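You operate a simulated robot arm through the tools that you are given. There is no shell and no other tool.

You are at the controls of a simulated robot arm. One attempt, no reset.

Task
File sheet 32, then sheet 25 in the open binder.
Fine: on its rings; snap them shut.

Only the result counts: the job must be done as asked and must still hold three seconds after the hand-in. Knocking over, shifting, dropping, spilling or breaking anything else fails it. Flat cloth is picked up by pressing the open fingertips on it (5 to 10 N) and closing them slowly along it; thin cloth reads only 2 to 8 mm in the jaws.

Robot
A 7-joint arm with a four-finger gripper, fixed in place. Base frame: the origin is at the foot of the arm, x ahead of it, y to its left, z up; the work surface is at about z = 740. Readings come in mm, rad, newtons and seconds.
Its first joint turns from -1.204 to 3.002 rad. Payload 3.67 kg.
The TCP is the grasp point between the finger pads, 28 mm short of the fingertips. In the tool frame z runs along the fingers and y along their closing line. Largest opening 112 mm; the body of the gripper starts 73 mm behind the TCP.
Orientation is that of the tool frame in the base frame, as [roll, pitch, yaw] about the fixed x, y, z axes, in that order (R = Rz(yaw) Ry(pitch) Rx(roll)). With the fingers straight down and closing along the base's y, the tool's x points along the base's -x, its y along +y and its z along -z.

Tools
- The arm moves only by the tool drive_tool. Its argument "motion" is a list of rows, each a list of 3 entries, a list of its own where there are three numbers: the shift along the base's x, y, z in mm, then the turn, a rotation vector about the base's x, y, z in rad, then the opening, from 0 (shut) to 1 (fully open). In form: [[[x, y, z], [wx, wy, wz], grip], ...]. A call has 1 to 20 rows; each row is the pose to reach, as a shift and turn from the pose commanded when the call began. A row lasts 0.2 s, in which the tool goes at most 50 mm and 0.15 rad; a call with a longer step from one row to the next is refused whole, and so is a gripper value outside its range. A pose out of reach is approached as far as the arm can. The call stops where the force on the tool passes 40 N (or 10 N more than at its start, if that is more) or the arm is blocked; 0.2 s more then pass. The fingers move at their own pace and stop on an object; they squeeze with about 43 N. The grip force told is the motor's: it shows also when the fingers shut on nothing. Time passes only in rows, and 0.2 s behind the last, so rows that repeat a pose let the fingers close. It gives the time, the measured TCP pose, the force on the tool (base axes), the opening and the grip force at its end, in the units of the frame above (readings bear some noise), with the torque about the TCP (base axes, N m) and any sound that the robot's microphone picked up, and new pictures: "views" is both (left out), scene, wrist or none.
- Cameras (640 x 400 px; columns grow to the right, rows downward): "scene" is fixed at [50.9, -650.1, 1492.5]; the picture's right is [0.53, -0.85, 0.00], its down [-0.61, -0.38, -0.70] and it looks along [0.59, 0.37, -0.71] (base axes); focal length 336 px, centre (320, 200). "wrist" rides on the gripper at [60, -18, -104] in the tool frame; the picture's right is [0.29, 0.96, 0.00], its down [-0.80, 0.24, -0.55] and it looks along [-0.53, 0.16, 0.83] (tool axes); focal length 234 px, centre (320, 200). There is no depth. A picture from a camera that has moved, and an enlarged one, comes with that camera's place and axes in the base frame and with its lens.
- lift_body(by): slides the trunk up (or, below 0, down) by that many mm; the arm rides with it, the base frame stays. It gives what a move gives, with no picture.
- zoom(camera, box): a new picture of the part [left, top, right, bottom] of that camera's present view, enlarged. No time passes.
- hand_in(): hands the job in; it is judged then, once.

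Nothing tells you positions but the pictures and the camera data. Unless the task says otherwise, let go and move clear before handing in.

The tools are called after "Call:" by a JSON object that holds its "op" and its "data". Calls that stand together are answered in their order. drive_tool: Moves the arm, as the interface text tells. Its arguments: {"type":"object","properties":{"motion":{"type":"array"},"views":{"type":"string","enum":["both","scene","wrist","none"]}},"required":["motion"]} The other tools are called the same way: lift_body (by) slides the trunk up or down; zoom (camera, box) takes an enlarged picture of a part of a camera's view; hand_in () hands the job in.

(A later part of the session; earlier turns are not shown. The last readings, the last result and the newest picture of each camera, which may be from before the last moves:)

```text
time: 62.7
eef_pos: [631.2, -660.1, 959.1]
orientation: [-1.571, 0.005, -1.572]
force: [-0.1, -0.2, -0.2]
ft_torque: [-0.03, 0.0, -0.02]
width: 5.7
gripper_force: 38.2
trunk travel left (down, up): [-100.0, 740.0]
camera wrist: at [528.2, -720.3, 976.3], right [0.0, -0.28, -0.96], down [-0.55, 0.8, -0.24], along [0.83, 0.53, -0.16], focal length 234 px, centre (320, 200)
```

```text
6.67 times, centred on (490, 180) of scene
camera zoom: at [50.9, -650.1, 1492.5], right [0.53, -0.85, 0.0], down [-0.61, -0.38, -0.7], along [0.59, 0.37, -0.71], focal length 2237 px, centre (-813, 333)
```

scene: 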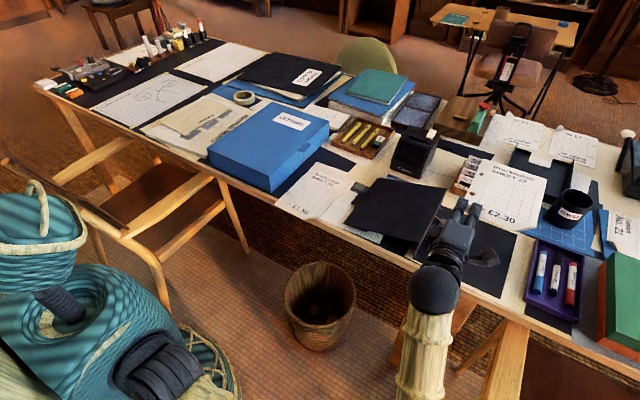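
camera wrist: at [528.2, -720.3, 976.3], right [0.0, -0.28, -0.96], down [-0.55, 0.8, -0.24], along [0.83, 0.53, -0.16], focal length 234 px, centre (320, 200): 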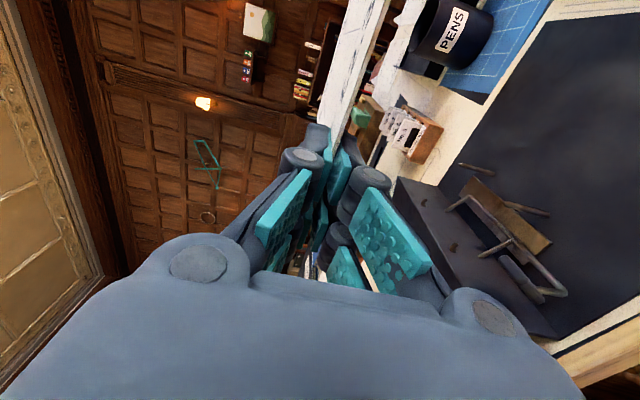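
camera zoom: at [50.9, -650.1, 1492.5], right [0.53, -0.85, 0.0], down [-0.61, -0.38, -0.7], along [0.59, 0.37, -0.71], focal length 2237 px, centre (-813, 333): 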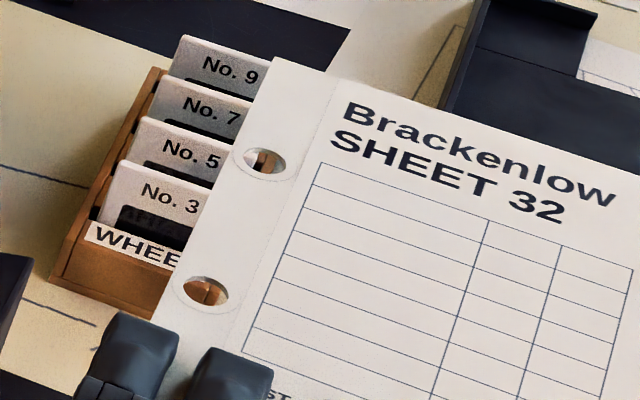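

Sheet 32 is over the binder, holes at about (695, −658) and (773, −658) against posts at (695.5, −656.5) and (775.5, −656.5). The holes are wide (~14 mm) relative to the ~6 mm posts. I'll nudge by (+1, +2) and descend to just above the post tips for a direct visual check.

Call:
{"op": "drive_tool", "data": {"motion": [[[1, 2, -25], [0, 0, 0], 0.0], [[1, 2, -55], [0, 0, 0], 0.0], [[1, 2, -85], [0, 0, 0], 0.0], [[1, 2, -110], [0, 0, 0], 0.0], [[1, 2, -130], [0, 0, 0], 0.0], [[1, 2, -145], [0, 0, 0], 0.0], [[1, 2, -152], [0, 0, 0], 0.0], [[1, 2, -152], [0, 0, 0], 0.0]], "views": "both"}}

Call:
{"op": "zoom", "data": {"camera": "scene", "box": [410, 180, 490, 240]}}

Call:
{"op": "zoom", "data": {"camera": "wrist", "box": [280, 0, 480, 200]}}

```text
time: 64.1
eef_pos: [630.5, -652.0, 829.0]
orientation: [-1.553, -0.006, -1.574]
force: [4.7, -4.3, 13.5]
ft_torque: [0.18, 0.04, -0.02]
width: 6.0
gripper_force: 38.1
trunk travel left (down, up): [-100.0, 740.0]
stopped in row 7: the force on the tool passed its limit at 47 N (the readings are from after the stop); the commanded pose is now the measured one
camera wrist: at [526.7, -712.1, 845.5], right [0.02, -0.29, -0.96], down [-0.55, 0.8, -0.26], along [0.84, 0.53, -0.15], focal length 234 px, centre (320, 200)
```

scene: 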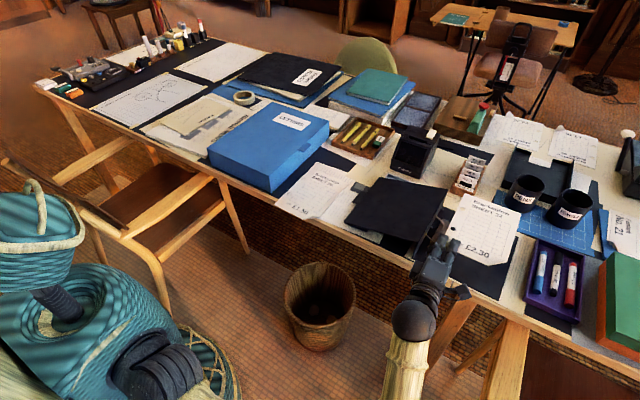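
wrist: 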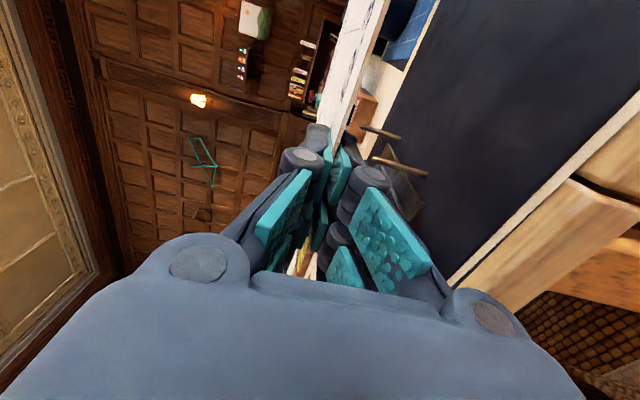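

```text
6.67 times, centred on (450, 210) of scene
camera zoom: at [50.9, -650.1, 1492.5], right [0.53, -0.85, 0.0], down [-0.61, -0.38, -0.7], along [0.59, 0.37, -0.71], focal length 2237 px, centre (-547, 133)
```

zoom: 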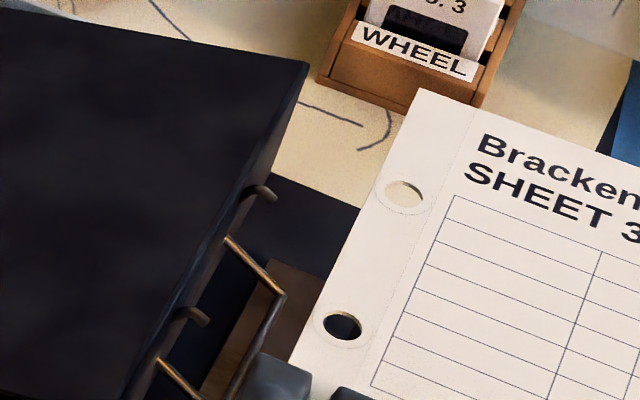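

```text
2.00 times, centred on (380, 100) of wrist
camera zoom: at [526.7, -712.1, 845.5], right [0.02, -0.29, -0.96], down [-0.55, 0.8, -0.26], along [0.84, 0.53, -0.15], focal length 468 px, centre (200, 400)
```

zoom: 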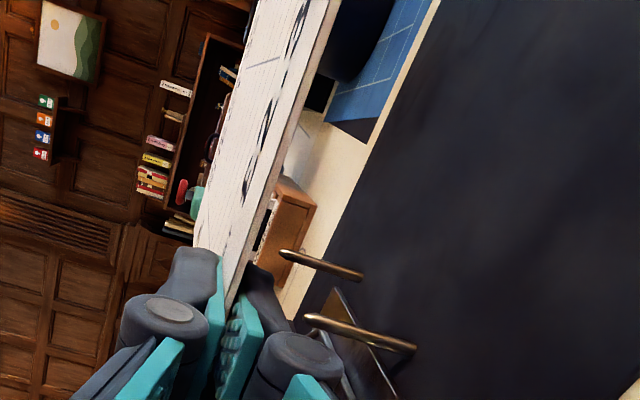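

Call:
{"op": "zoom", "data": {"camera": "scene", "box": [390, 200, 490, 300]}}

Call:
{"op": "zoom", "data": {"camera": "wrist", "box": [280, 110, 460, 290]}}

```text
4.00 times, centred on (440, 250) of scene
camera zoom: at [50.9, -650.1, 1492.5], right [0.53, -0.85, 0.0], down [-0.61, -0.38, -0.7], along [0.59, 0.37, -0.71], focal length 1342 px, centre (-160, 0)
```

zoom: 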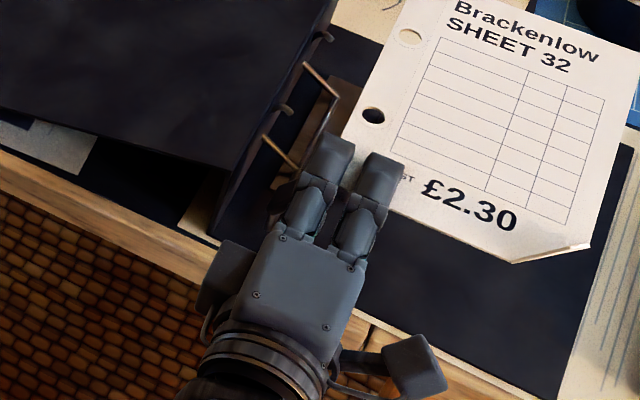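

```text
2.22 times, centred on (370, 200) of wrist
camera zoom: at [526.7, -712.1, 845.5], right [0.02, -0.29, -0.96], down [-0.55, 0.8, -0.26], along [0.84, 0.53, -0.15], focal length 520 px, centre (209, 200)
```

zoom: 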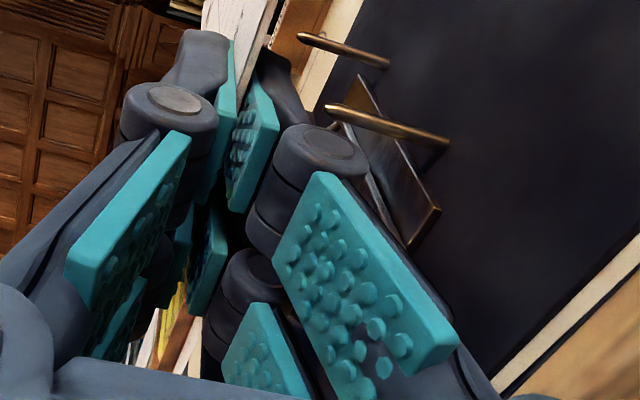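

The gripper's visible finger prongs span roughly ±30 mm sideways, so gripping this close to the hole edge makes the left prong strike the upright lever tab. I'll lift straight up, check the binder, and then re-grip the sheet nearer its middle.

Call:
{"op": "drive_tool", "data": {"motion": [[[0, -2, 25], [0.003, 0.009, 0], 0.0], [[0, -4, 60], [0.006, 0.018, 0.003], 0.0], [[0, -6, 95], [0.006, 0.018, 0.003], 0.0], [[0, -6, 130], [0.006, 0.018, 0.003], 0.0], [[0, -6, 130], [0.006, 0.018, 0.003], 0.0]], "views": "both"}}

Call:
{"op": "zoom", "data": {"camera": "wrist", "box": [430, 130, 590, 310]}}

Call:
{"op": "zoom", "data": {"camera": "scene", "box": [380, 140, 540, 280]}}

```text
time: 65.3
eef_pos: [630.2, -659.4, 955.4]
orientation: [-1.577, 0.005, -1.569]
force: [0.6, 0.6, -0.8]
ft_torque: [0.01, 0.01, 0.02]
width: 6.2
gripper_force: 39.0
trunk travel left (down, up): [-100.0, 740.0]
camera wrist: at [527.2, -720.8, 973.3], right [0.0, -0.29, -0.96], down [-0.56, 0.8, -0.23], along [0.83, 0.53, -0.16], focal length 234 px, centre (320, 200)
```

scene: 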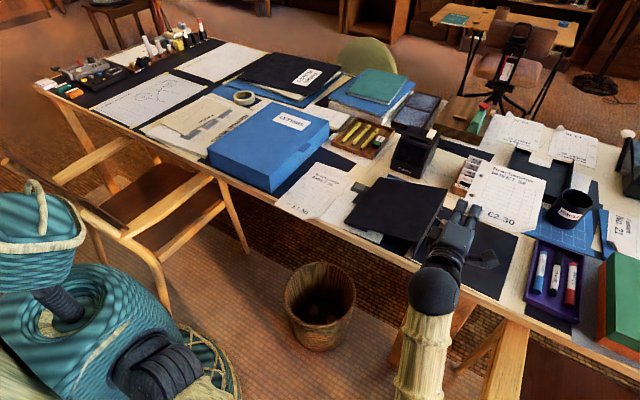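
wrist: 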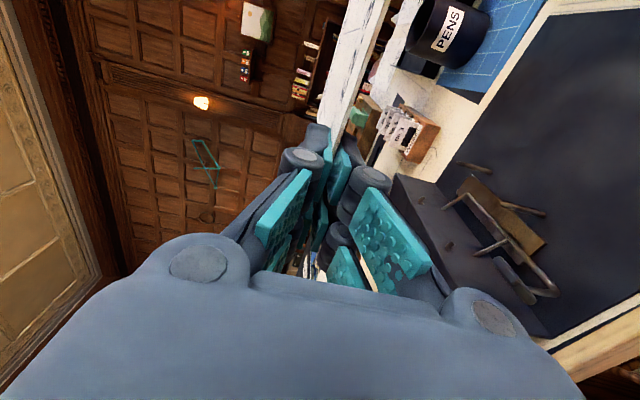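

```text
2.22 times, centred on (510, 220) of wrist
camera zoom: at [527.2, -720.8, 973.3], right [0.0, -0.29, -0.96], down [-0.56, 0.8, -0.23], along [0.83, 0.53, -0.16], focal length 520 px, centre (-102, 156)
```

zoom: 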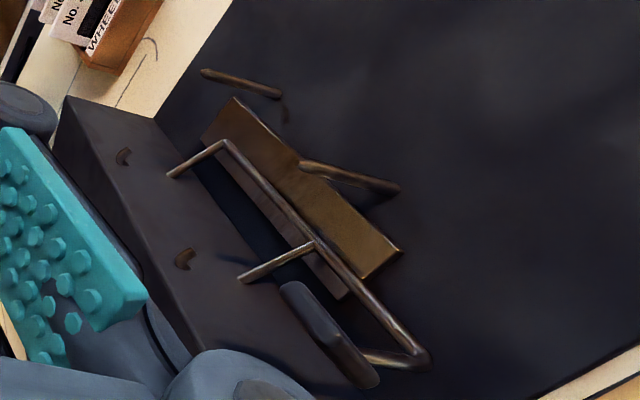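

```text
2.86 times, centred on (460, 210) of scene
camera zoom: at [50.9, -650.1, 1492.5], right [0.53, -0.85, 0.0], down [-0.61, -0.38, -0.7], along [0.59, 0.37, -0.71], focal length 959 px, centre (-80, 171)
```

zoom: 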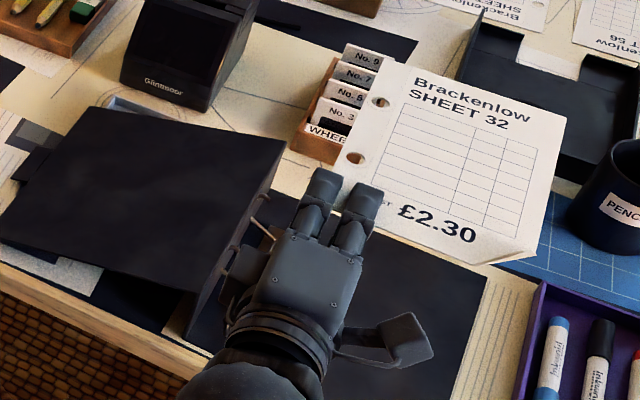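

The binder looks nearly unmoved. I'll carry the sheet back to the blue box to set it down and re-grip it nearer its middle.

Call:
{"op": "drive_tool", "data": {"motion": [[[-3, 35, 2], [0, 0, 0], 0.0], [[-6, 75, 3], [0, 0, 0], 0.0], [[-9, 115, 3], [0, 0, 0], 0.0], [[-12, 155, 3], [0, 0, 0], 0.0], [[-15, 195, 3], [0, 0, 0], 0.0], [[-18, 235, 3], [0, 0, 0], 0.0], [[-21, 275, 3], [0, 0, 0], 0.0], [[-24, 315, 3], [0, 0, 0], 0.0], [[-27, 355, 3], [0, 0, 0], 0.0], [[-30, 395, 3], [0, 0, 0], 0.0], [[-33, 435, 3], [0, 0, 0], 0.0], [[-36, 475, 3], [0, 0, 0], 0.0], [[-38, 515, 3], [0, 0, 0], 0.0], [[-40, 555, 3], [0, 0, 0], 0.0], [[-42, 595, 3], [0, 0, 0], 0.0], [[-44, 635, 3], [0, 0, 0], 0.0], [[-46, 675, 3], [0, 0, 0], 0.0], [[-48, 715, 3], [0, 0, 0], 0.0], [[-49, 738, 3], [0, 0, 0], 0.0], [[-49, 744, 3], [0, 0, 0], 0.0]], "views": "scene"}}

Call:
{"op": "zoom", "data": {"camera": "scene", "box": [400, 190, 480, 270]}}

```text
time: 69.5
eef_pos: [581.5, 86.3, 961.2]
orientation: [-1.578, 0.0, -1.57]
force: [0.1, 0.5, 0.5]
ft_torque: [0.03, 0.01, 0.01]
width: 6.0
gripper_force: 38.7
trunk travel left (down, up): [-100.0, 740.0]
```

scene: 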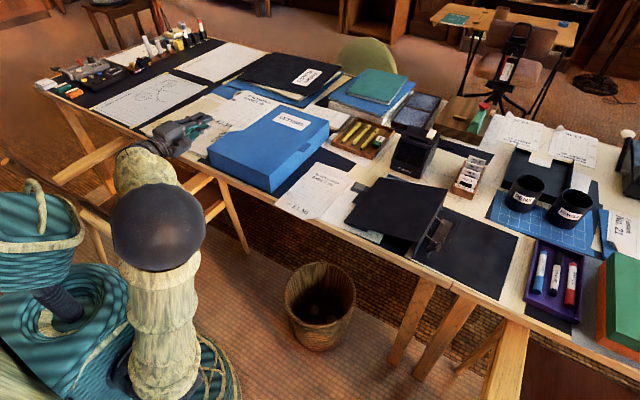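

```text
5.00 times, centred on (440, 230) of scene
camera zoom: at [50.9, -650.1, 1492.5], right [0.53, -0.85, 0.0], down [-0.61, -0.38, -0.7], along [0.59, 0.37, -0.71], focal length 1678 px, centre (-280, 50)
```

zoom: 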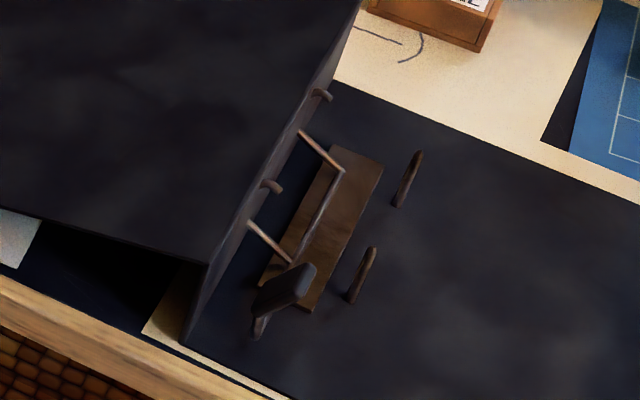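

Now I'll lower the sheet back onto the box, stopping at contact.

Call:
{"op": "drive_tool", "data": {"motion": [[[0, -1.5, -30], [0, 0, 0], 0.0], [[0, -1.5, -65], [0, 0, 0], 0.0], [[0, -1.5, -100], [0, 0, 0], 0.0], [[0, -1.5, -125], [0, 0, 0], 0.0], [[0, -1.5, -138], [0, 0, 0], 0.0], [[0, -1.5, -143], [0, 0, 0], 0.0], [[0, -1.5, -145], [0, 0, 0], 0.0]], "views": "scene"}}

Call:
{"op": "zoom", "data": {"camera": "scene", "box": [150, 80, 330, 220]}}

```text
time: 71.1
eef_pos: [584.0, 84.3, 816.3]
orientation: [-1.576, 0.0, -1.571]
force: [0.1, 0.4, 0.6]
ft_torque: [0.0, -0.01, 0.01]
width: 6.0
gripper_force: 38.3
trunk travel left (down, up): [-100.0, 740.0]
```

scene: 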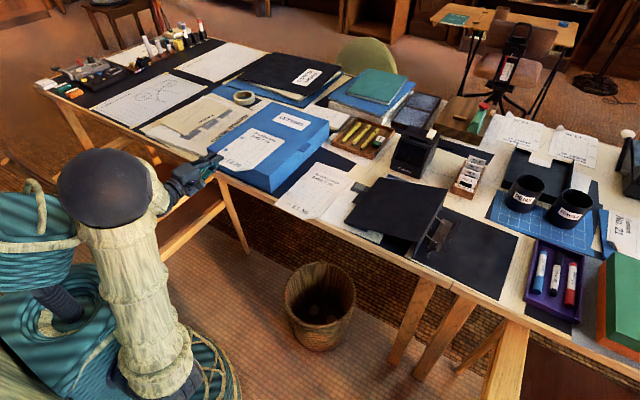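

```text
2.86 times, centred on (240, 150) of scene
camera zoom: at [50.9, -650.1, 1492.5], right [0.53, -0.85, 0.0], down [-0.61, -0.38, -0.7], along [0.59, 0.37, -0.71], focal length 959 px, centre (549, 343)
```

zoom: 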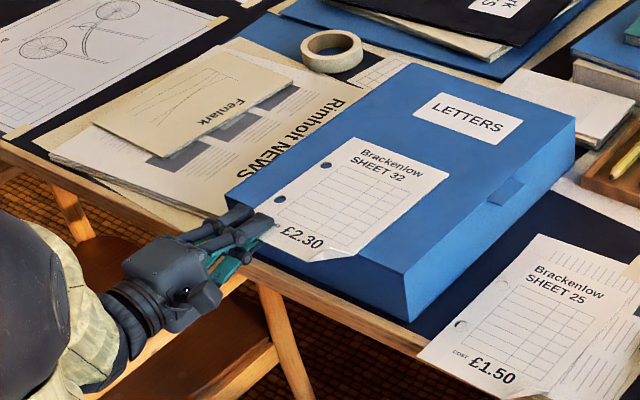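

Call:
{"op": "drive_tool", "data": {"motion": [[[0, 0, -1], [0, 0, 0], 0.0], [[0, 0, -2], [0, 0, 0], 0.0], [[0, 0, -2], [0, 0, 0], 0.1], [[0, 0, -2], [0, 0, 0], 0.2], [[0, 0, -2], [0, 0, 0], 0.3], [[0, 0, -2], [0, 0, 0], 0.3]], "views": "wrist"}}

Call:
{"op": "zoom", "data": {"camera": "scene", "box": [150, 80, 330, 220]}}

Call:
{"op": "zoom", "data": {"camera": "wrist", "box": [220, 0, 480, 280]}}

```text
time: 72.5
eef_pos: [583.9, 82.9, 813.7]
orientation: [-1.575, 0.001, -1.569]
force: [0.8, -1.1, -0.4]
ft_torque: [-0.02, 0.02, 0.03]
width: 33.6
gripper_force: 0.1
trunk travel left (down, up): [-100.0, 740.0]
camera wrist: at [480.3, 23.4, 830.7], right [0.0, -0.29, -0.96], down [-0.56, 0.8, -0.24], along [0.83, 0.53, -0.16], focal length 234 px, centre (320, 200)
```

wrist: 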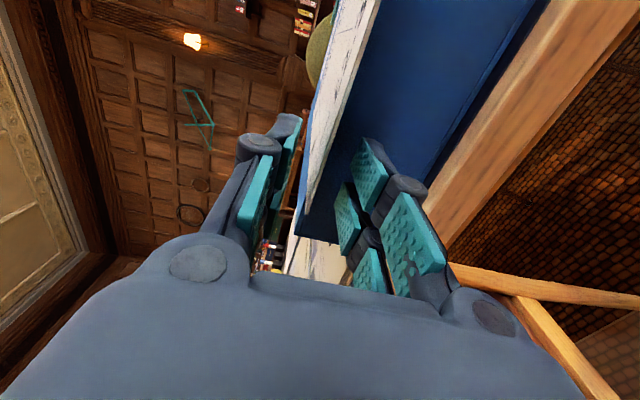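

```text
2.86 times, centred on (240, 150) of scene
camera zoom: at [50.9, -650.1, 1492.5], right [0.53, -0.85, 0.0], down [-0.61, -0.38, -0.7], along [0.59, 0.37, -0.71], focal length 959 px, centre (549, 343)
```

zoom: 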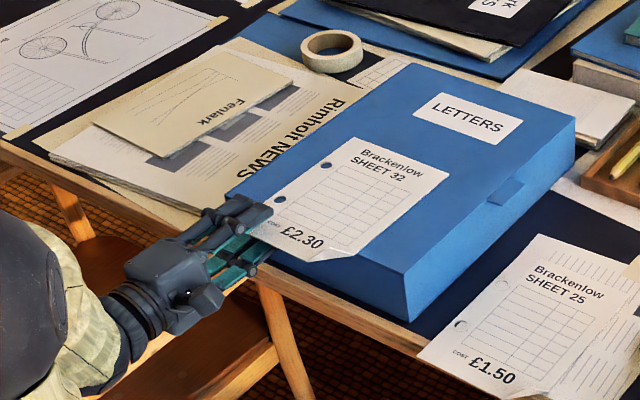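

```text
1.43 times, centred on (350, 140) of wrist
camera zoom: at [480.3, 23.4, 830.7], right [0.0, -0.29, -0.96], down [-0.56, 0.8, -0.24], along [0.83, 0.53, -0.16], focal length 334 px, centre (277, 286)
```

zoom: 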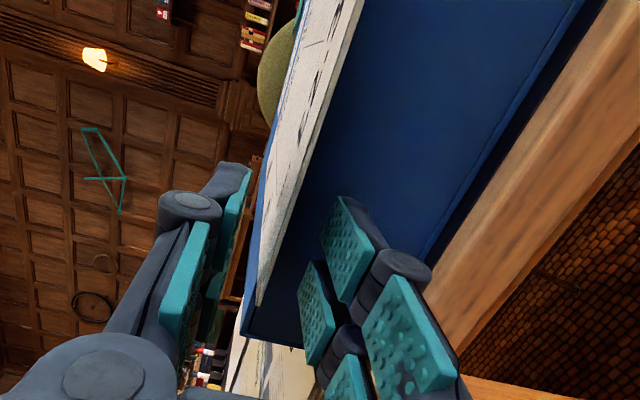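

The sheet rests on the box again. With the jaws open around its edge I'll slide 38 mm to the right (toward the sheet's middle) and close again.

Call:
{"op": "drive_tool", "data": {"motion": [[[-2, -10, 1], [0, 0, 0], 0.3], [[-2, -20, 1], [0, 0, 0], 0.3], [[-2, -30, 1], [0, 0, 0], 0.3], [[-2, -38, 1], [0, 0, 0], 0.3], [[-2, -38, 1], [0, 0, 0], 0.3], [[-2, -38, 1], [0, 0, 0], 0.2], [[-2, -38, 1], [0, 0, 0], 0.1], [[-2, -38, 1], [0, 0, 0], 0.0], [[-2, -38, 1], [0, 0, 0], 0.0]], "views": "scene"}}

Call:
{"op": "zoom", "data": {"camera": "scene", "box": [150, 80, 330, 220]}}

```text
time: 74.5
eef_pos: [579.6, 46.4, 816.9]
orientation: [-1.577, 0.0, -1.57]
force: [0.8, -1.0, 1.3]
ft_torque: [-0.01, -0.09, 0.02]
width: 6.1
gripper_force: 38.0
trunk travel left (down, up): [-100.0, 740.0]
```

scene: 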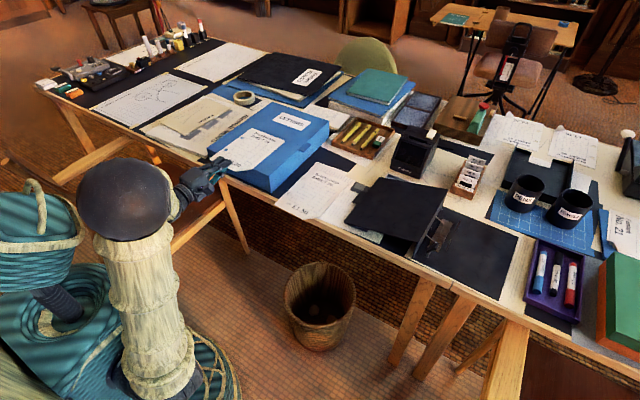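

```text
2.86 times, centred on (240, 150) of scene
camera zoom: at [50.9, -650.1, 1492.5], right [0.53, -0.85, 0.0], down [-0.61, -0.38, -0.7], along [0.59, 0.37, -0.71], focal length 959 px, centre (549, 343)
```

zoom: 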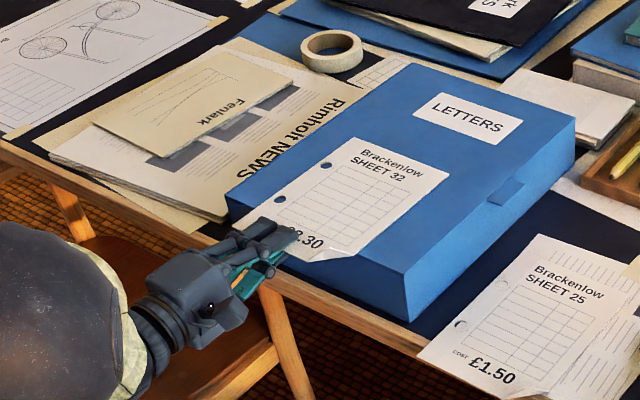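

Re-gripped nearer the middle. Lifting and carrying back to the binder, now aiming for TCP about (627, −697).

Call:
{"op": "drive_tool", "data": {"motion": [[[0, 0, 20], [0, 0, 0], 0.0], [[0, 0, 50], [0, 0, 0], 0.0], [[0, -5, 85], [0, 0, 0], 0.0], [[0, -25, 115], [0, 0, 0], 0.0], [[2, -60, 138], [0, 0, 0], 0.0], [[5, -100, 143], [0, 0, 0], 0.0], [[8, -140, 143], [0, 0, 0], 0.0], [[11, -182, 143], [0, 0, 0], 0.0], [[14, -224, 143], [0, 0, 0], 0.0], [[17, -266, 143], [0, 0, 0], 0.0], [[20, -308, 143], [0, 0, 0], 0.0], [[23, -350, 143], [0, 0, 0], 0.0], [[26, -392, 143], [0, 0, 0], 0.0], [[29, -434, 143], [0, 0, 0], 0.0], [[32, -476, 143], [0, 0, 0], 0.0], [[35, -518, 143], [0, 0, 0], 0.0], [[38, -560, 143], [0, 0, 0], 0.0], [[41, -602, 143], [0, 0, 0], 0.0], [[44, -644, 143], [0, 0, 0], 0.0], [[46, -680, 143], [0, 0, 0], 0.0]], "views": "scene"}}

```text
time: 78.7
eef_pos: [626.8, -639.0, 952.7]
orientation: [-1.576, 0.005, -1.57]
force: [1.2, 0.1, -0.7]
ft_torque: [0.0, 0.02, 0.01]
width: 6.2
gripper_force: 38.7
trunk travel left (down, up): [-100.0, 740.0]
```

scene: 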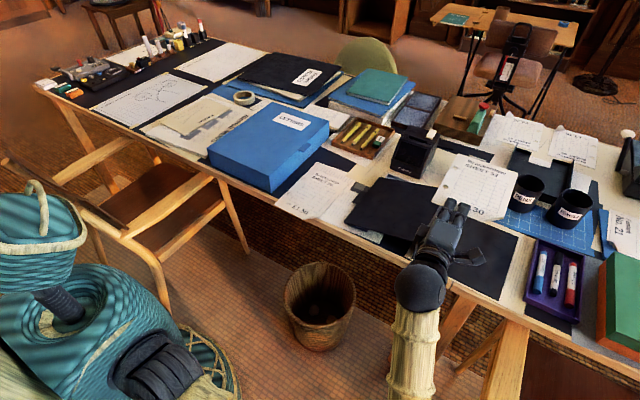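

Call:
{"op": "drive_tool", "data": {"motion": [[[0, -30, -10], [0, 0, -0.012], 0.0], [[0, -58, -30], [0, 0, -0.024], 0.0], [[0, -58, -60], [0, 0, -0.024], 0.0], [[0, -58, -90], [0, 0, -0.024], 0.0], [[0, -58, -112], [0, 0, -0.024], 0.0], [[0, -58, -120], [0, 0, -0.024], 0.0], [[0, -58, -120], [0, 0, -0.024], 0.0]], "views": "both"}}

Call:
{"op": "zoom", "data": {"camera": "scene", "box": [400, 180, 500, 260]}}

Call:
{"op": "zoom", "data": {"camera": "wrist", "box": [280, 0, 480, 200]}}

```text
time: 80.3
eef_pos: [626.2, -691.4, 836.5]
orientation: [-1.576, -0.001, -1.595]
force: [-0.3, 0.4, 0.5]
ft_torque: [0.04, 0.02, -0.02]
width: 6.1
gripper_force: 38.6
trunk travel left (down, up): [-100.0, 740.0]
camera wrist: at [522.5, -747.9, 854.2], right [-0.01, -0.29, -0.96], down [-0.54, 0.81, -0.24], along [0.84, 0.51, -0.16], focal length 234 px, centre (320, 200)
```

scene: 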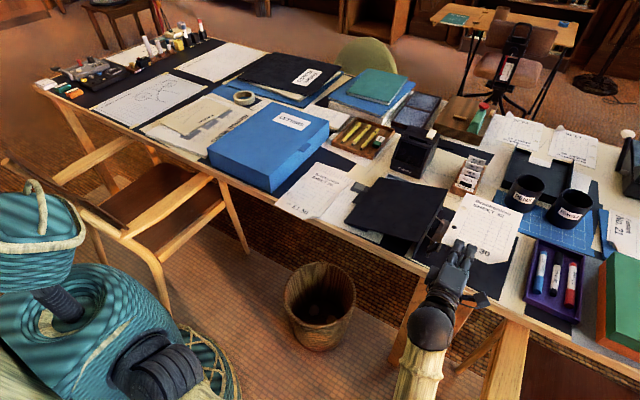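
wrist: 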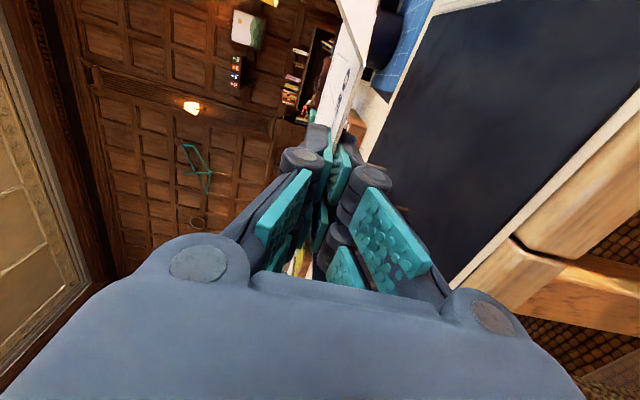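

```text
5.00 times, centred on (450, 220) of scene
camera zoom: at [50.9, -650.1, 1492.5], right [0.53, -0.85, 0.0], down [-0.61, -0.38, -0.7], along [0.59, 0.37, -0.71], focal length 1678 px, centre (-330, 100)
```

zoom: 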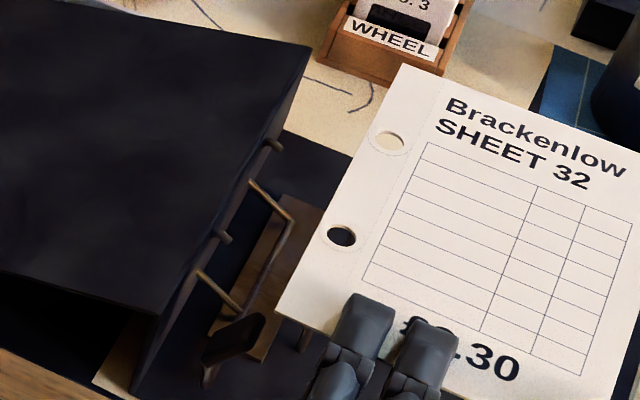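

```text
2.00 times, centred on (380, 100) of wrist
camera zoom: at [522.5, -747.9, 854.2], right [-0.01, -0.29, -0.96], down [-0.54, 0.81, -0.24], along [0.84, 0.51, -0.16], focal length 468 px, centre (200, 400)
```

zoom: 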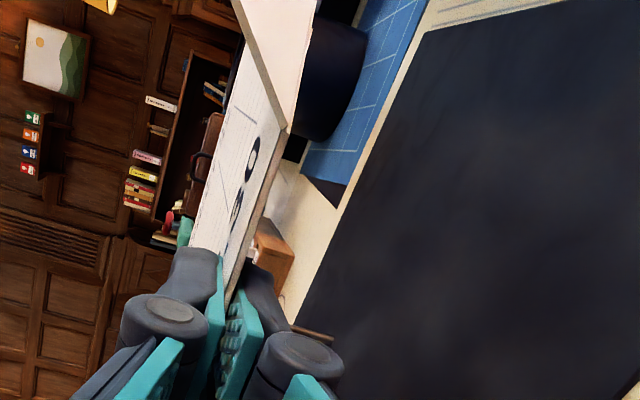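

Holes are visible with the dark cover beneath. Comparing in the same camera, the holes need to shift about (−2, −3) mm to sit over the posts. I'll do that while descending to just above the tips.

Call:
{"op": "drive_tool", "data": {"motion": [[[-1, -2, -8], [0, 0, 0.006], 0.0], [[-2, -3, -18], [0, 0, 0.01], 0.0], [[-2, -3, -26], [0, 0, 0.01], 0.0], [[-2, -3, -34], [0, 0, 0.01], 0.0], [[-2, -3, -34], [0, 0, 0.01], 0.0]], "views": "both"}}

Call:
{"op": "zoom", "data": {"camera": "scene", "box": [405, 185, 485, 245]}}

Call:
{"op": "zoom", "data": {"camera": "wrist", "box": [280, 0, 480, 200]}}

```text
time: 81.5
eef_pos: [623.7, -696.5, 804.9]
orientation: [-1.575, 0.0, -1.583]
force: [-1.1, 0.4, 0.2]
ft_torque: [0.0, 0.05, 0.01]
width: 6.0
gripper_force: 38.4
trunk travel left (down, up): [-100.0, 740.0]
camera wrist: at [519.8, -754.0, 822.6], right [-0.01, -0.29, -0.96], down [-0.54, 0.8, -0.24], along [0.84, 0.52, -0.16], focal length 234 px, centre (320, 200)
```

scene: 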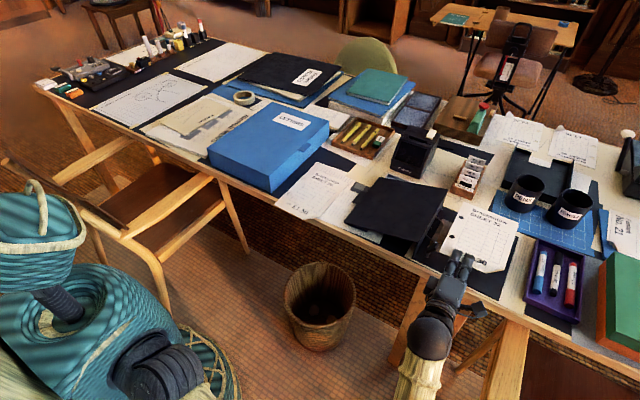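
wrist: 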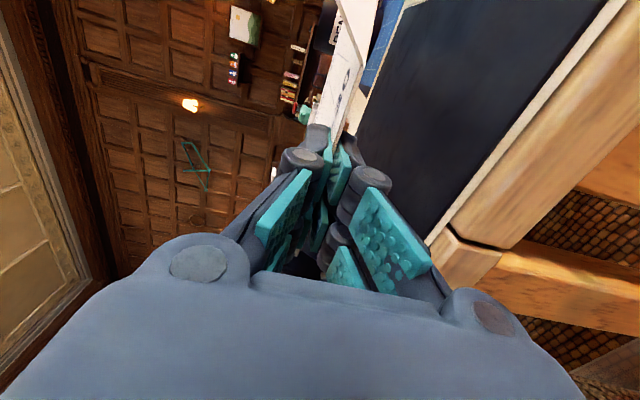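

```text
6.67 times, centred on (445, 215) of scene
camera zoom: at [50.9, -650.1, 1492.5], right [0.53, -0.85, 0.0], down [-0.61, -0.38, -0.7], along [0.59, 0.37, -0.71], focal length 2237 px, centre (-513, 100)
```

zoom: 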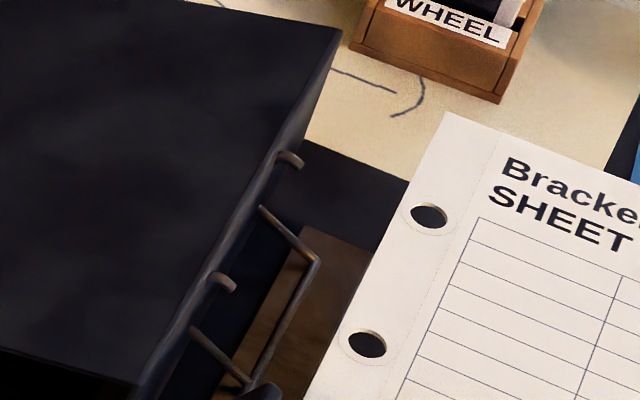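

```text
2.00 times, centred on (380, 100) of wrist
camera zoom: at [519.8, -754.0, 822.6], right [-0.01, -0.29, -0.96], down [-0.54, 0.8, -0.24], along [0.84, 0.52, -0.16], focal length 468 px, centre (200, 400)
```

zoom: 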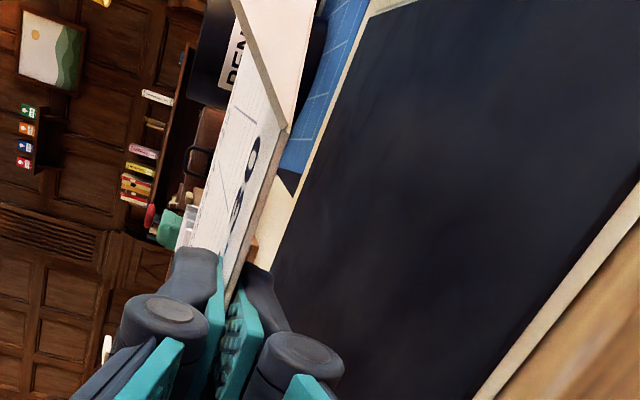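

By the same-camera comparison, the holes are within about 1 mm of the posts. I'll lower slowly past the tips and watch the force.

Call:
{"op": "drive_tool", "data": {"motion": [[[0.5, 0.5, -5], [0, 0, 0], 0.0], [[0.7, 0.7, -10], [0, 0, 0], 0.0], [[0.7, 0.7, -15], [0, 0, 0], 0.0], [[0.7, 0.7, -20], [0, 0, 0], 0.0], [[0.7, 0.7, -24], [0, 0, 0], 0.0]], "views": "scene"}}

Call:
{"op": "zoom", "data": {"camera": "scene", "box": [405, 185, 485, 245]}}

```text
time: 82.7
eef_pos: [623.6, -695.1, 780.1]
orientation: [-1.578, 0.002, -1.583]
force: [0.5, -0.5, -0.4]
ft_torque: [0.01, 0.04, 0.0]
width: 5.8
gripper_force: 38.9
trunk travel left (down, up): [-100.0, 740.0]
```

scene: 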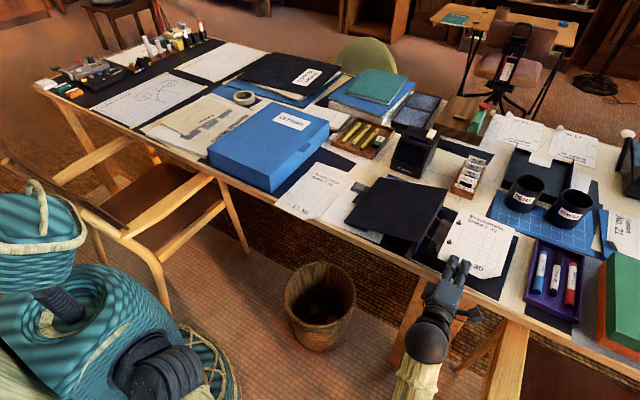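

```text
6.67 times, centred on (445, 215) of scene
camera zoom: at [50.9, -650.1, 1492.5], right [0.53, -0.85, 0.0], down [-0.61, -0.38, -0.7], along [0.59, 0.37, -0.71], focal length 2237 px, centre (-513, 100)
```

zoom: 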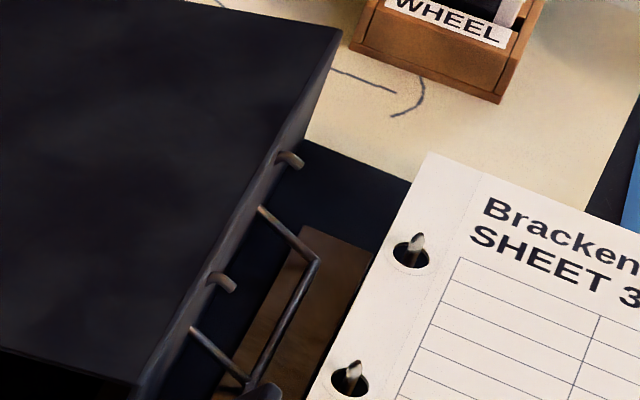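

Both posts now poke up through the holes. I'll lower further, then release just above the cover.

Call:
{"op": "drive_tool", "data": {"motion": [[[0, 0, -4], [0, 0, 0], 0.0], [[0, 0, -8], [0, 0, 0], 0.0], [[0, 0, -12], [0, 0, 0], 0.0], [[0, 0, -12], [0, 0, 0], 0.0]], "views": "both"}}

Call:
{"op": "zoom", "data": {"camera": "scene", "box": [405, 195, 525, 285]}}

Call:
{"op": "zoom", "data": {"camera": "wrist", "box": [280, 60, 480, 260]}}

```text
time: 83.7
eef_pos: [625.6, -696.5, 766.1]
orientation: [-1.574, 0.003, -1.583]
force: [0.0, -0.4, -1.0]
ft_torque: [0.0, 0.03, -0.01]
width: 6.2
gripper_force: 38.3
trunk travel left (down, up): [-100.0, 740.0]
camera wrist: at [520.5, -754.6, 784.0], right [-0.01, -0.29, -0.96], down [-0.54, 0.8, -0.23], along [0.84, 0.52, -0.16], focal length 234 px, centre (320, 200)
```

scene: 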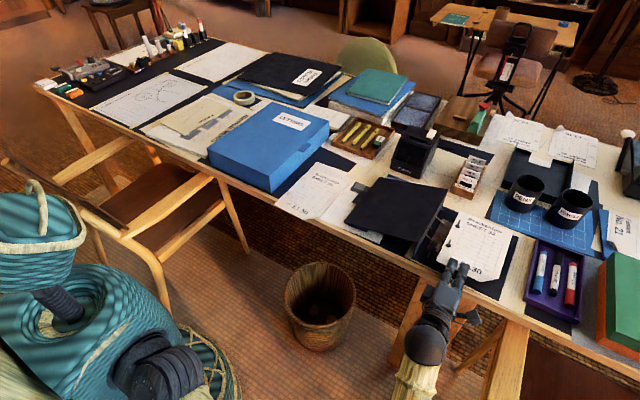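
wrist: 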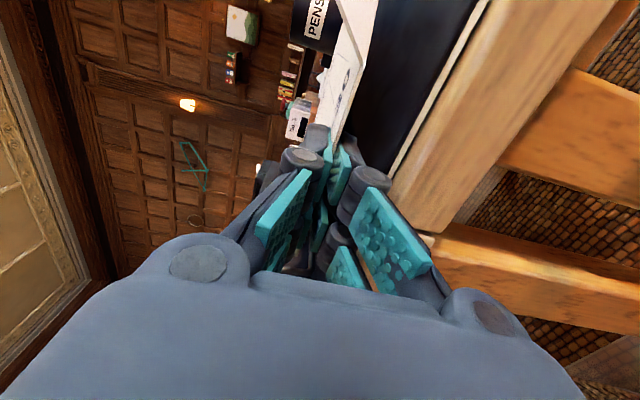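

```text
4.44 times, centred on (465, 240) of scene
camera zoom: at [50.9, -650.1, 1492.5], right [0.53, -0.85, 0.0], down [-0.61, -0.38, -0.7], along [0.59, 0.37, -0.71], focal length 1491 px, centre (-324, 22)
```

zoom: 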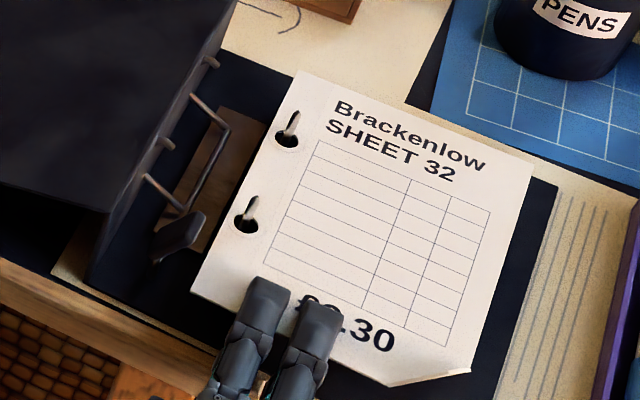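

```text
2.00 times, centred on (380, 160) of wrist
camera zoom: at [520.5, -754.6, 784.0], right [-0.01, -0.29, -0.96], down [-0.54, 0.8, -0.23], along [0.84, 0.52, -0.16], focal length 468 px, centre (200, 280)
```

zoom: 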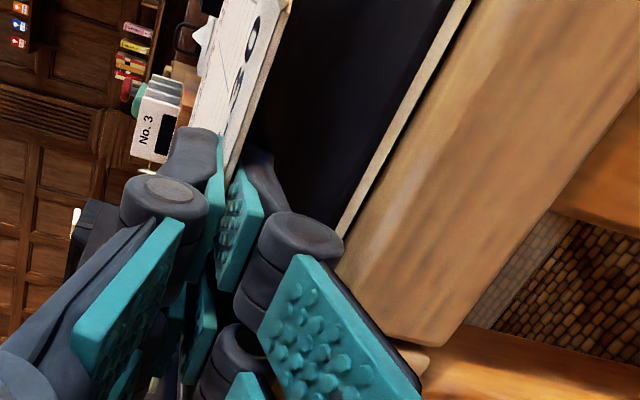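

No contact at z 766, with the sheet well down the posts. I'll open slightly while easing up 2 mm, then back straight out.

Call:
{"op": "drive_tool", "data": {"motion": [[[0, 0, 1], [0, 0, 0], 0.06], [[0, 0, 2], [0, 0, 0], 0.1], [[0, 0, 3], [0, 0, 0], 0.14], [[0, 0, 3], [0, 0, 0], 0.14], [[-8, 0, 3], [0, 0, 0], 0.14], [[-18, 0, 3], [0, 0, 0], 0.14], [[-30, 0, 3], [0, 0, 0], 0.14], [[-42, 0, 3], [0, 0, 0], 0.14], [[-55, 0, 3], [0, 0, 0], 0.14], [[-70, 0, 3], [0, 0, 0], 0.14], [[-85, 0, 3], [0, 0, 0], 0.14]], "views": "both"}}

Call:
{"op": "zoom", "data": {"camera": "scene", "box": [405, 195, 525, 285]}}

```text
time: 86.1
eef_pos: [542.3, -694.8, 770.7]
orientation: [-1.577, 0.002, -1.582]
force: [-0.2, -0.2, 0.5]
ft_torque: [0.0, -0.01, 0.0]
width: 15.6
gripper_force: 0.0
trunk travel left (down, up): [-100.0, 740.0]
camera wrist: at [437.0, -752.9, 787.7], right [-0.01, -0.29, -0.96], down [-0.55, 0.8, -0.24], along [0.84, 0.52, -0.16], focal length 234 px, centre (320, 200)
```

scene: 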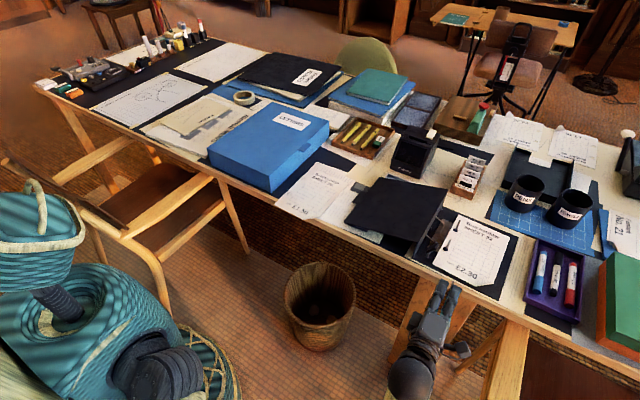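
wrist: 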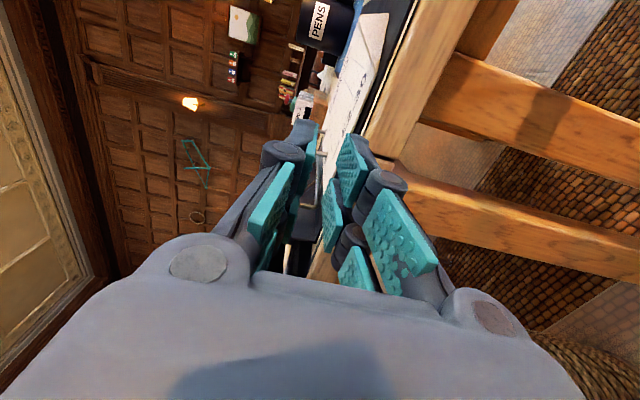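

```text
4.44 times, centred on (465, 240) of scene
camera zoom: at [50.9, -650.1, 1492.5], right [0.53, -0.85, 0.0], down [-0.61, -0.38, -0.7], along [0.59, 0.37, -0.71], focal length 1491 px, centre (-324, 22)
```

zoom: 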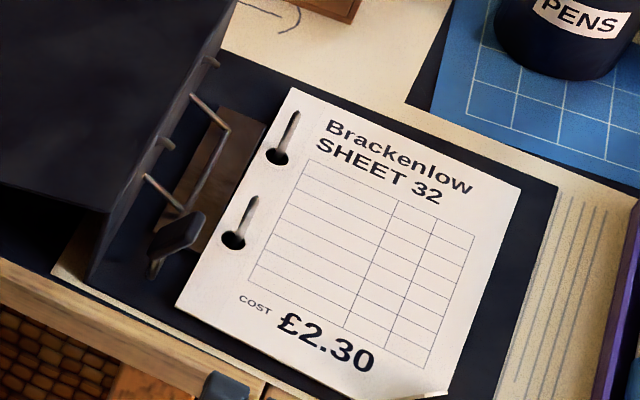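

Sheet 32 is threaded on both posts and lying flat. Next, sheet 25: its near edge overhangs the table front by about 17 mm, so I'll move in front of it at y ≈ −212.

Call:
{"op": "drive_tool", "data": {"motion": [[[-10, 0, 30], [0, 0, 0], 0.3], [[-25, 0, 65], [0, 0, 0.005], 0.3], [[-40, 20, 95], [0, 0, 0.01], 0.3], [[-45, 60, 110], [0, 0, 0.01], 0.3], [[-45, 100, 110], [0, 0, 0.01], 0.3], [[-45, 145, 110], [0, 0, 0.01], 0.3], [[-45, 190, 110], [0, 0, 0.01], 0.3], [[-45, 235, 110], [0, 0, 0.01], 0.3], [[-45, 280, 110], [0, 0, 0.01], 0.3], [[-45, 325, 110], [0, 0, 0.01], 0.3], [[-45, 370, 110], [0, 0, 0.01], 0.3], [[-45, 415, 110], [0, 0, 0.01], 0.3], [[-45, 455, 95], [0, 0, 0.01], 0.3], [[-45, 483, 65], [0, 0, 0.01], 0.3], [[-45, 483, 30], [0, 0, 0.01], 0.3], [[-45, 483, 0], [0, 0, 0.01], 0.3], [[-45, 483, -15], [0, 0, 0.01], 0.3], [[-45, 483, -27], [0, 0, 0.01], 0.3], [[-45, 483, -27], [0, 0, 0.01], 0.3]], "views": "both"}}

Call:
{"op": "zoom", "data": {"camera": "wrist", "box": [220, 0, 480, 280]}}

Call:
{"op": "zoom", "data": {"camera": "scene", "box": [225, 140, 365, 250]}}

```text
time: 90.1
eef_pos: [628.0, -193.5, 828.1]
orientation: [-1.576, 0.001, -1.575]
force: [0.3, -0.5, 0.6]
ft_torque: [0.0, 0.0, 0.0]
width: 33.4
gripper_force: 0.0
out of reach, approached as far as the arm can: row 9, 10, 11, 12, 13, 14, 15, 16, 17, 18, 19
trunk travel left (down, up): [-100.0, 740.0]
camera wrist: at [524.8, -253.1, 845.7], right [-0.01, -0.29, -0.96], down [-0.55, 0.8, -0.24], along [0.83, 0.53, -0.16], focal length 234 px, centre (320, 200)
```

scene: 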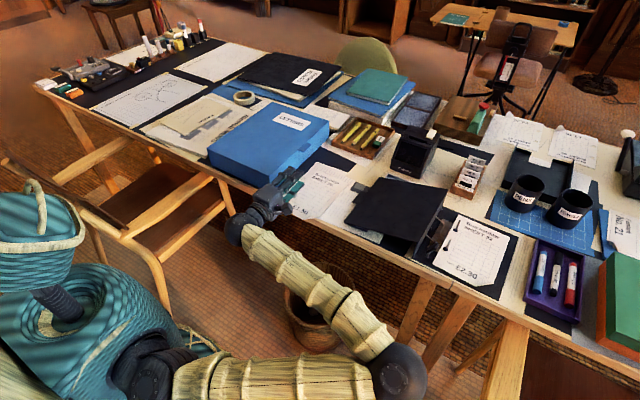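
wrist: 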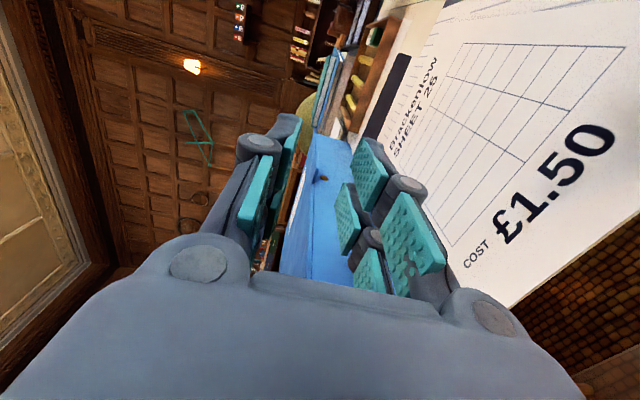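

```text
1.43 times, centred on (350, 140) of wrist
camera zoom: at [524.8, -253.1, 845.7], right [-0.01, -0.29, -0.96], down [-0.55, 0.8, -0.24], along [0.83, 0.53, -0.16], focal length 334 px, centre (277, 286)
```

zoom: 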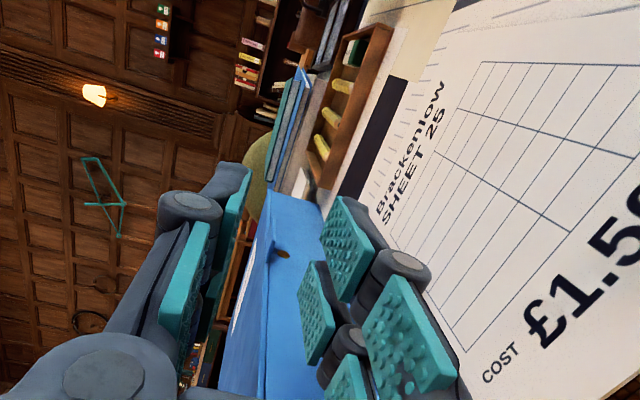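

```text
3.64 times, centred on (295, 195) of scene
camera zoom: at [50.9, -650.1, 1492.5], right [0.53, -0.85, 0.0], down [-0.61, -0.38, -0.7], along [0.59, 0.37, -0.71], focal length 1220 px, centre (411, 218)
```

zoom: 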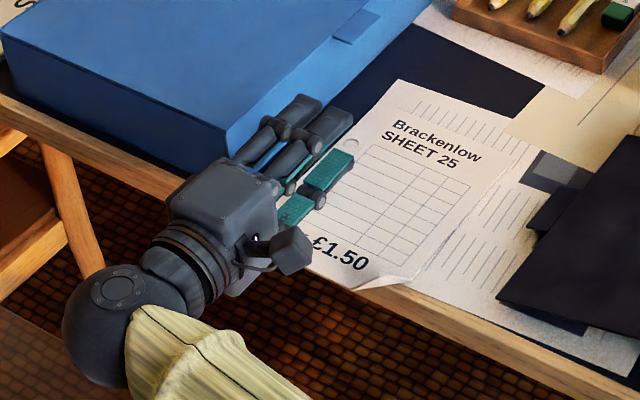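

The elbow has swung out to the right, which limits folding. I'll raise up, lower the trunk a bit more, and swing left first so the elbow comes back up.

Call:
{"op": "drive_tool", "data": {"motion": [[[0, 0, 40], [0, 0, 0], 0.3], [[0, 20, 80], [0, 0, 0], 0.3], [[-5, 50, 120], [0, 0, 0], 0.3], [[-10, 85, 150], [0, 0, 0], 0.3], [[-15, 120, 180], [0, 0, 0], 0.3], [[-20, 160, 200], [0, 0, 0], 0.3], [[-25, 200, 210], [0, 0, 0], 0.3], [[-30, 240, 210], [0, 0, 0], 0.3], [[-35, 270, 210], [0, 0, 0], 0.3]], "views": "scene"}}

```text
refused: row 3 steps farther than a row can; nothing moved
```

Call:
{"op": "drive_tool", "data": {"motion": [[[0, 0, 30], [0, 0, 0], 0.3], [[0, 0, 60], [0, 0, 0], 0.3], [[0, 0, 90], [0, 0, 0], 0.3], [[0, 0, 120], [0, 0, 0], 0.3]], "views": "none"}}

```text
time: 91.1
eef_pos: [628.7, -198.8, 945.7]
orientation: [-1.576, 0.0, -1.574]
force: [0.9, -0.5, 0.0]
ft_torque: [0.0, -0.02, 0.05]
width: 33.7
gripper_force: 0.1
trunk travel left (down, up): [-100.0, 740.0]
```

Call:
{"op": "drive_tool", "data": {"motion": [[[-5, 35, 5], [0, 0, 0], 0.3], [[-10, 75, 10], [0, 0, 0], 0.3], [[-15, 115, 10], [0, 0, 0], 0.3], [[-20, 155, 10], [0, 0, 0], 0.3], [[-28, 195, 10], [0, 0, 0], 0.3], [[-36, 235, 10], [0, 0, 0], 0.3], [[-44, 260, 10], [0, 0, 0], 0.3], [[-60, 265, 10], [0, 0, 0], 0.3], [[-80, 265, 10], [0, 0, 0], 0.3]], "views": "scene"}}

```text
time: 93.1
eef_pos: [550.1, 65.5, 957.4]
orientation: [-1.576, 0.001, -1.575]
force: [-0.4, 0.1, 0.2]
ft_torque: [-0.01, -0.05, -0.02]
width: 33.7
gripper_force: 0.1
trunk travel left (down, up): [-100.0, 740.0]
```

scene: 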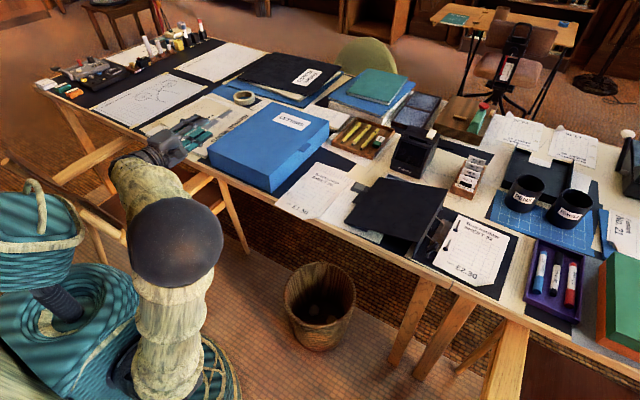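

Elbow is up again. Now I'll go back to y ≈ −212 while keeping x near 545, in front of the table.

Call:
{"op": "drive_tool", "data": {"motion": [[[0, -35, -5], [0, 0, 0], 0.3], [[0, -70, -10], [0, 0, 0], 0.3], [[0, -105, -20], [0, 0, 0], 0.3], [[0, -140, -30], [0, 0, 0], 0.3], [[0, -175, -40], [0, 0, 0], 0.3], [[-5, -210, -50], [0, 0, 0], 0.3], [[-5, -245, -60], [0, 0, 0], 0.3], [[-5, -275, -70], [0, 0, 0], 0.3], [[-5, -275, -70], [0, 0, 0], 0.3]], "views": "scene"}}

```text
time: 95.1
eef_pos: [568.9, -212.1, 912.9]
orientation: [-1.577, -0.001, -1.576]
force: [0.2, -0.3, -0.1]
ft_torque: [-0.02, -0.01, 0.0]
width: 33.7
gripper_force: 0.0
out of reach, approached as far as the arm can: row 6, 7, 8, 9
trunk travel left (down, up): [-100.0, 740.0]
```

scene: 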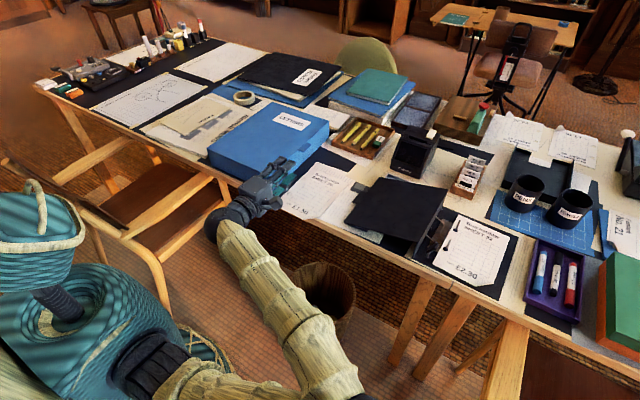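

This path swings the elbow out right again and limits x. I'll try descending first at y ≈ 0 with the elbow up, and then sliding sideways low in front of the table.

Call:
{"op": "drive_tool", "data": {"motion": [[[-2, 35, 5], [0, 0, 0], 0.3], [[-4, 70, 10], [0, 0, 0], 0.3], [[-6, 105, 20], [0, 0, 0], 0.3], [[-10, 140, 30], [0, 0, 0], 0.3], [[-14, 175, 40], [0, 0, 0], 0.3], [[-18, 210, 45], [0, 0, 0], 0.3], [[-22, 245, 45], [0, 0, 0], 0.3], [[-26, 275, 45], [0, 0, 0], 0.3], [[-30, 275, 20], [0, 0, 0], 0.3], [[-34, 275, -15], [0, 0, 0], 0.3], [[-38, 275, -55], [0, 0, 0], 0.3], [[-38, 275, -95], [0, 0, 0], 0.3], [[-38, 275, -130], [0, 0, 0], 0.3], [[-38, 260, -150], [0, 0, 0], 0.3], [[-38, 240, -150], [0, 0, 0], 0.3]], "views": "scene"}}

```text
time: 98.3
eef_pos: [542.6, 41.4, 765.4]
orientation: [-1.576, 0.001, -1.573]
force: [-0.7, 0.0, 0.3]
ft_torque: [0.0, 0.02, -0.02]
width: 33.8
gripper_force: 0.1
out of reach, approached as far as the arm can: row 14, 15
trunk travel left (down, up): [-100.0, 740.0]
```

scene: 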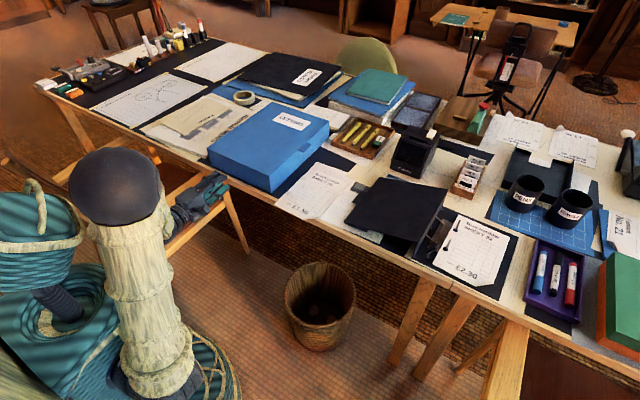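

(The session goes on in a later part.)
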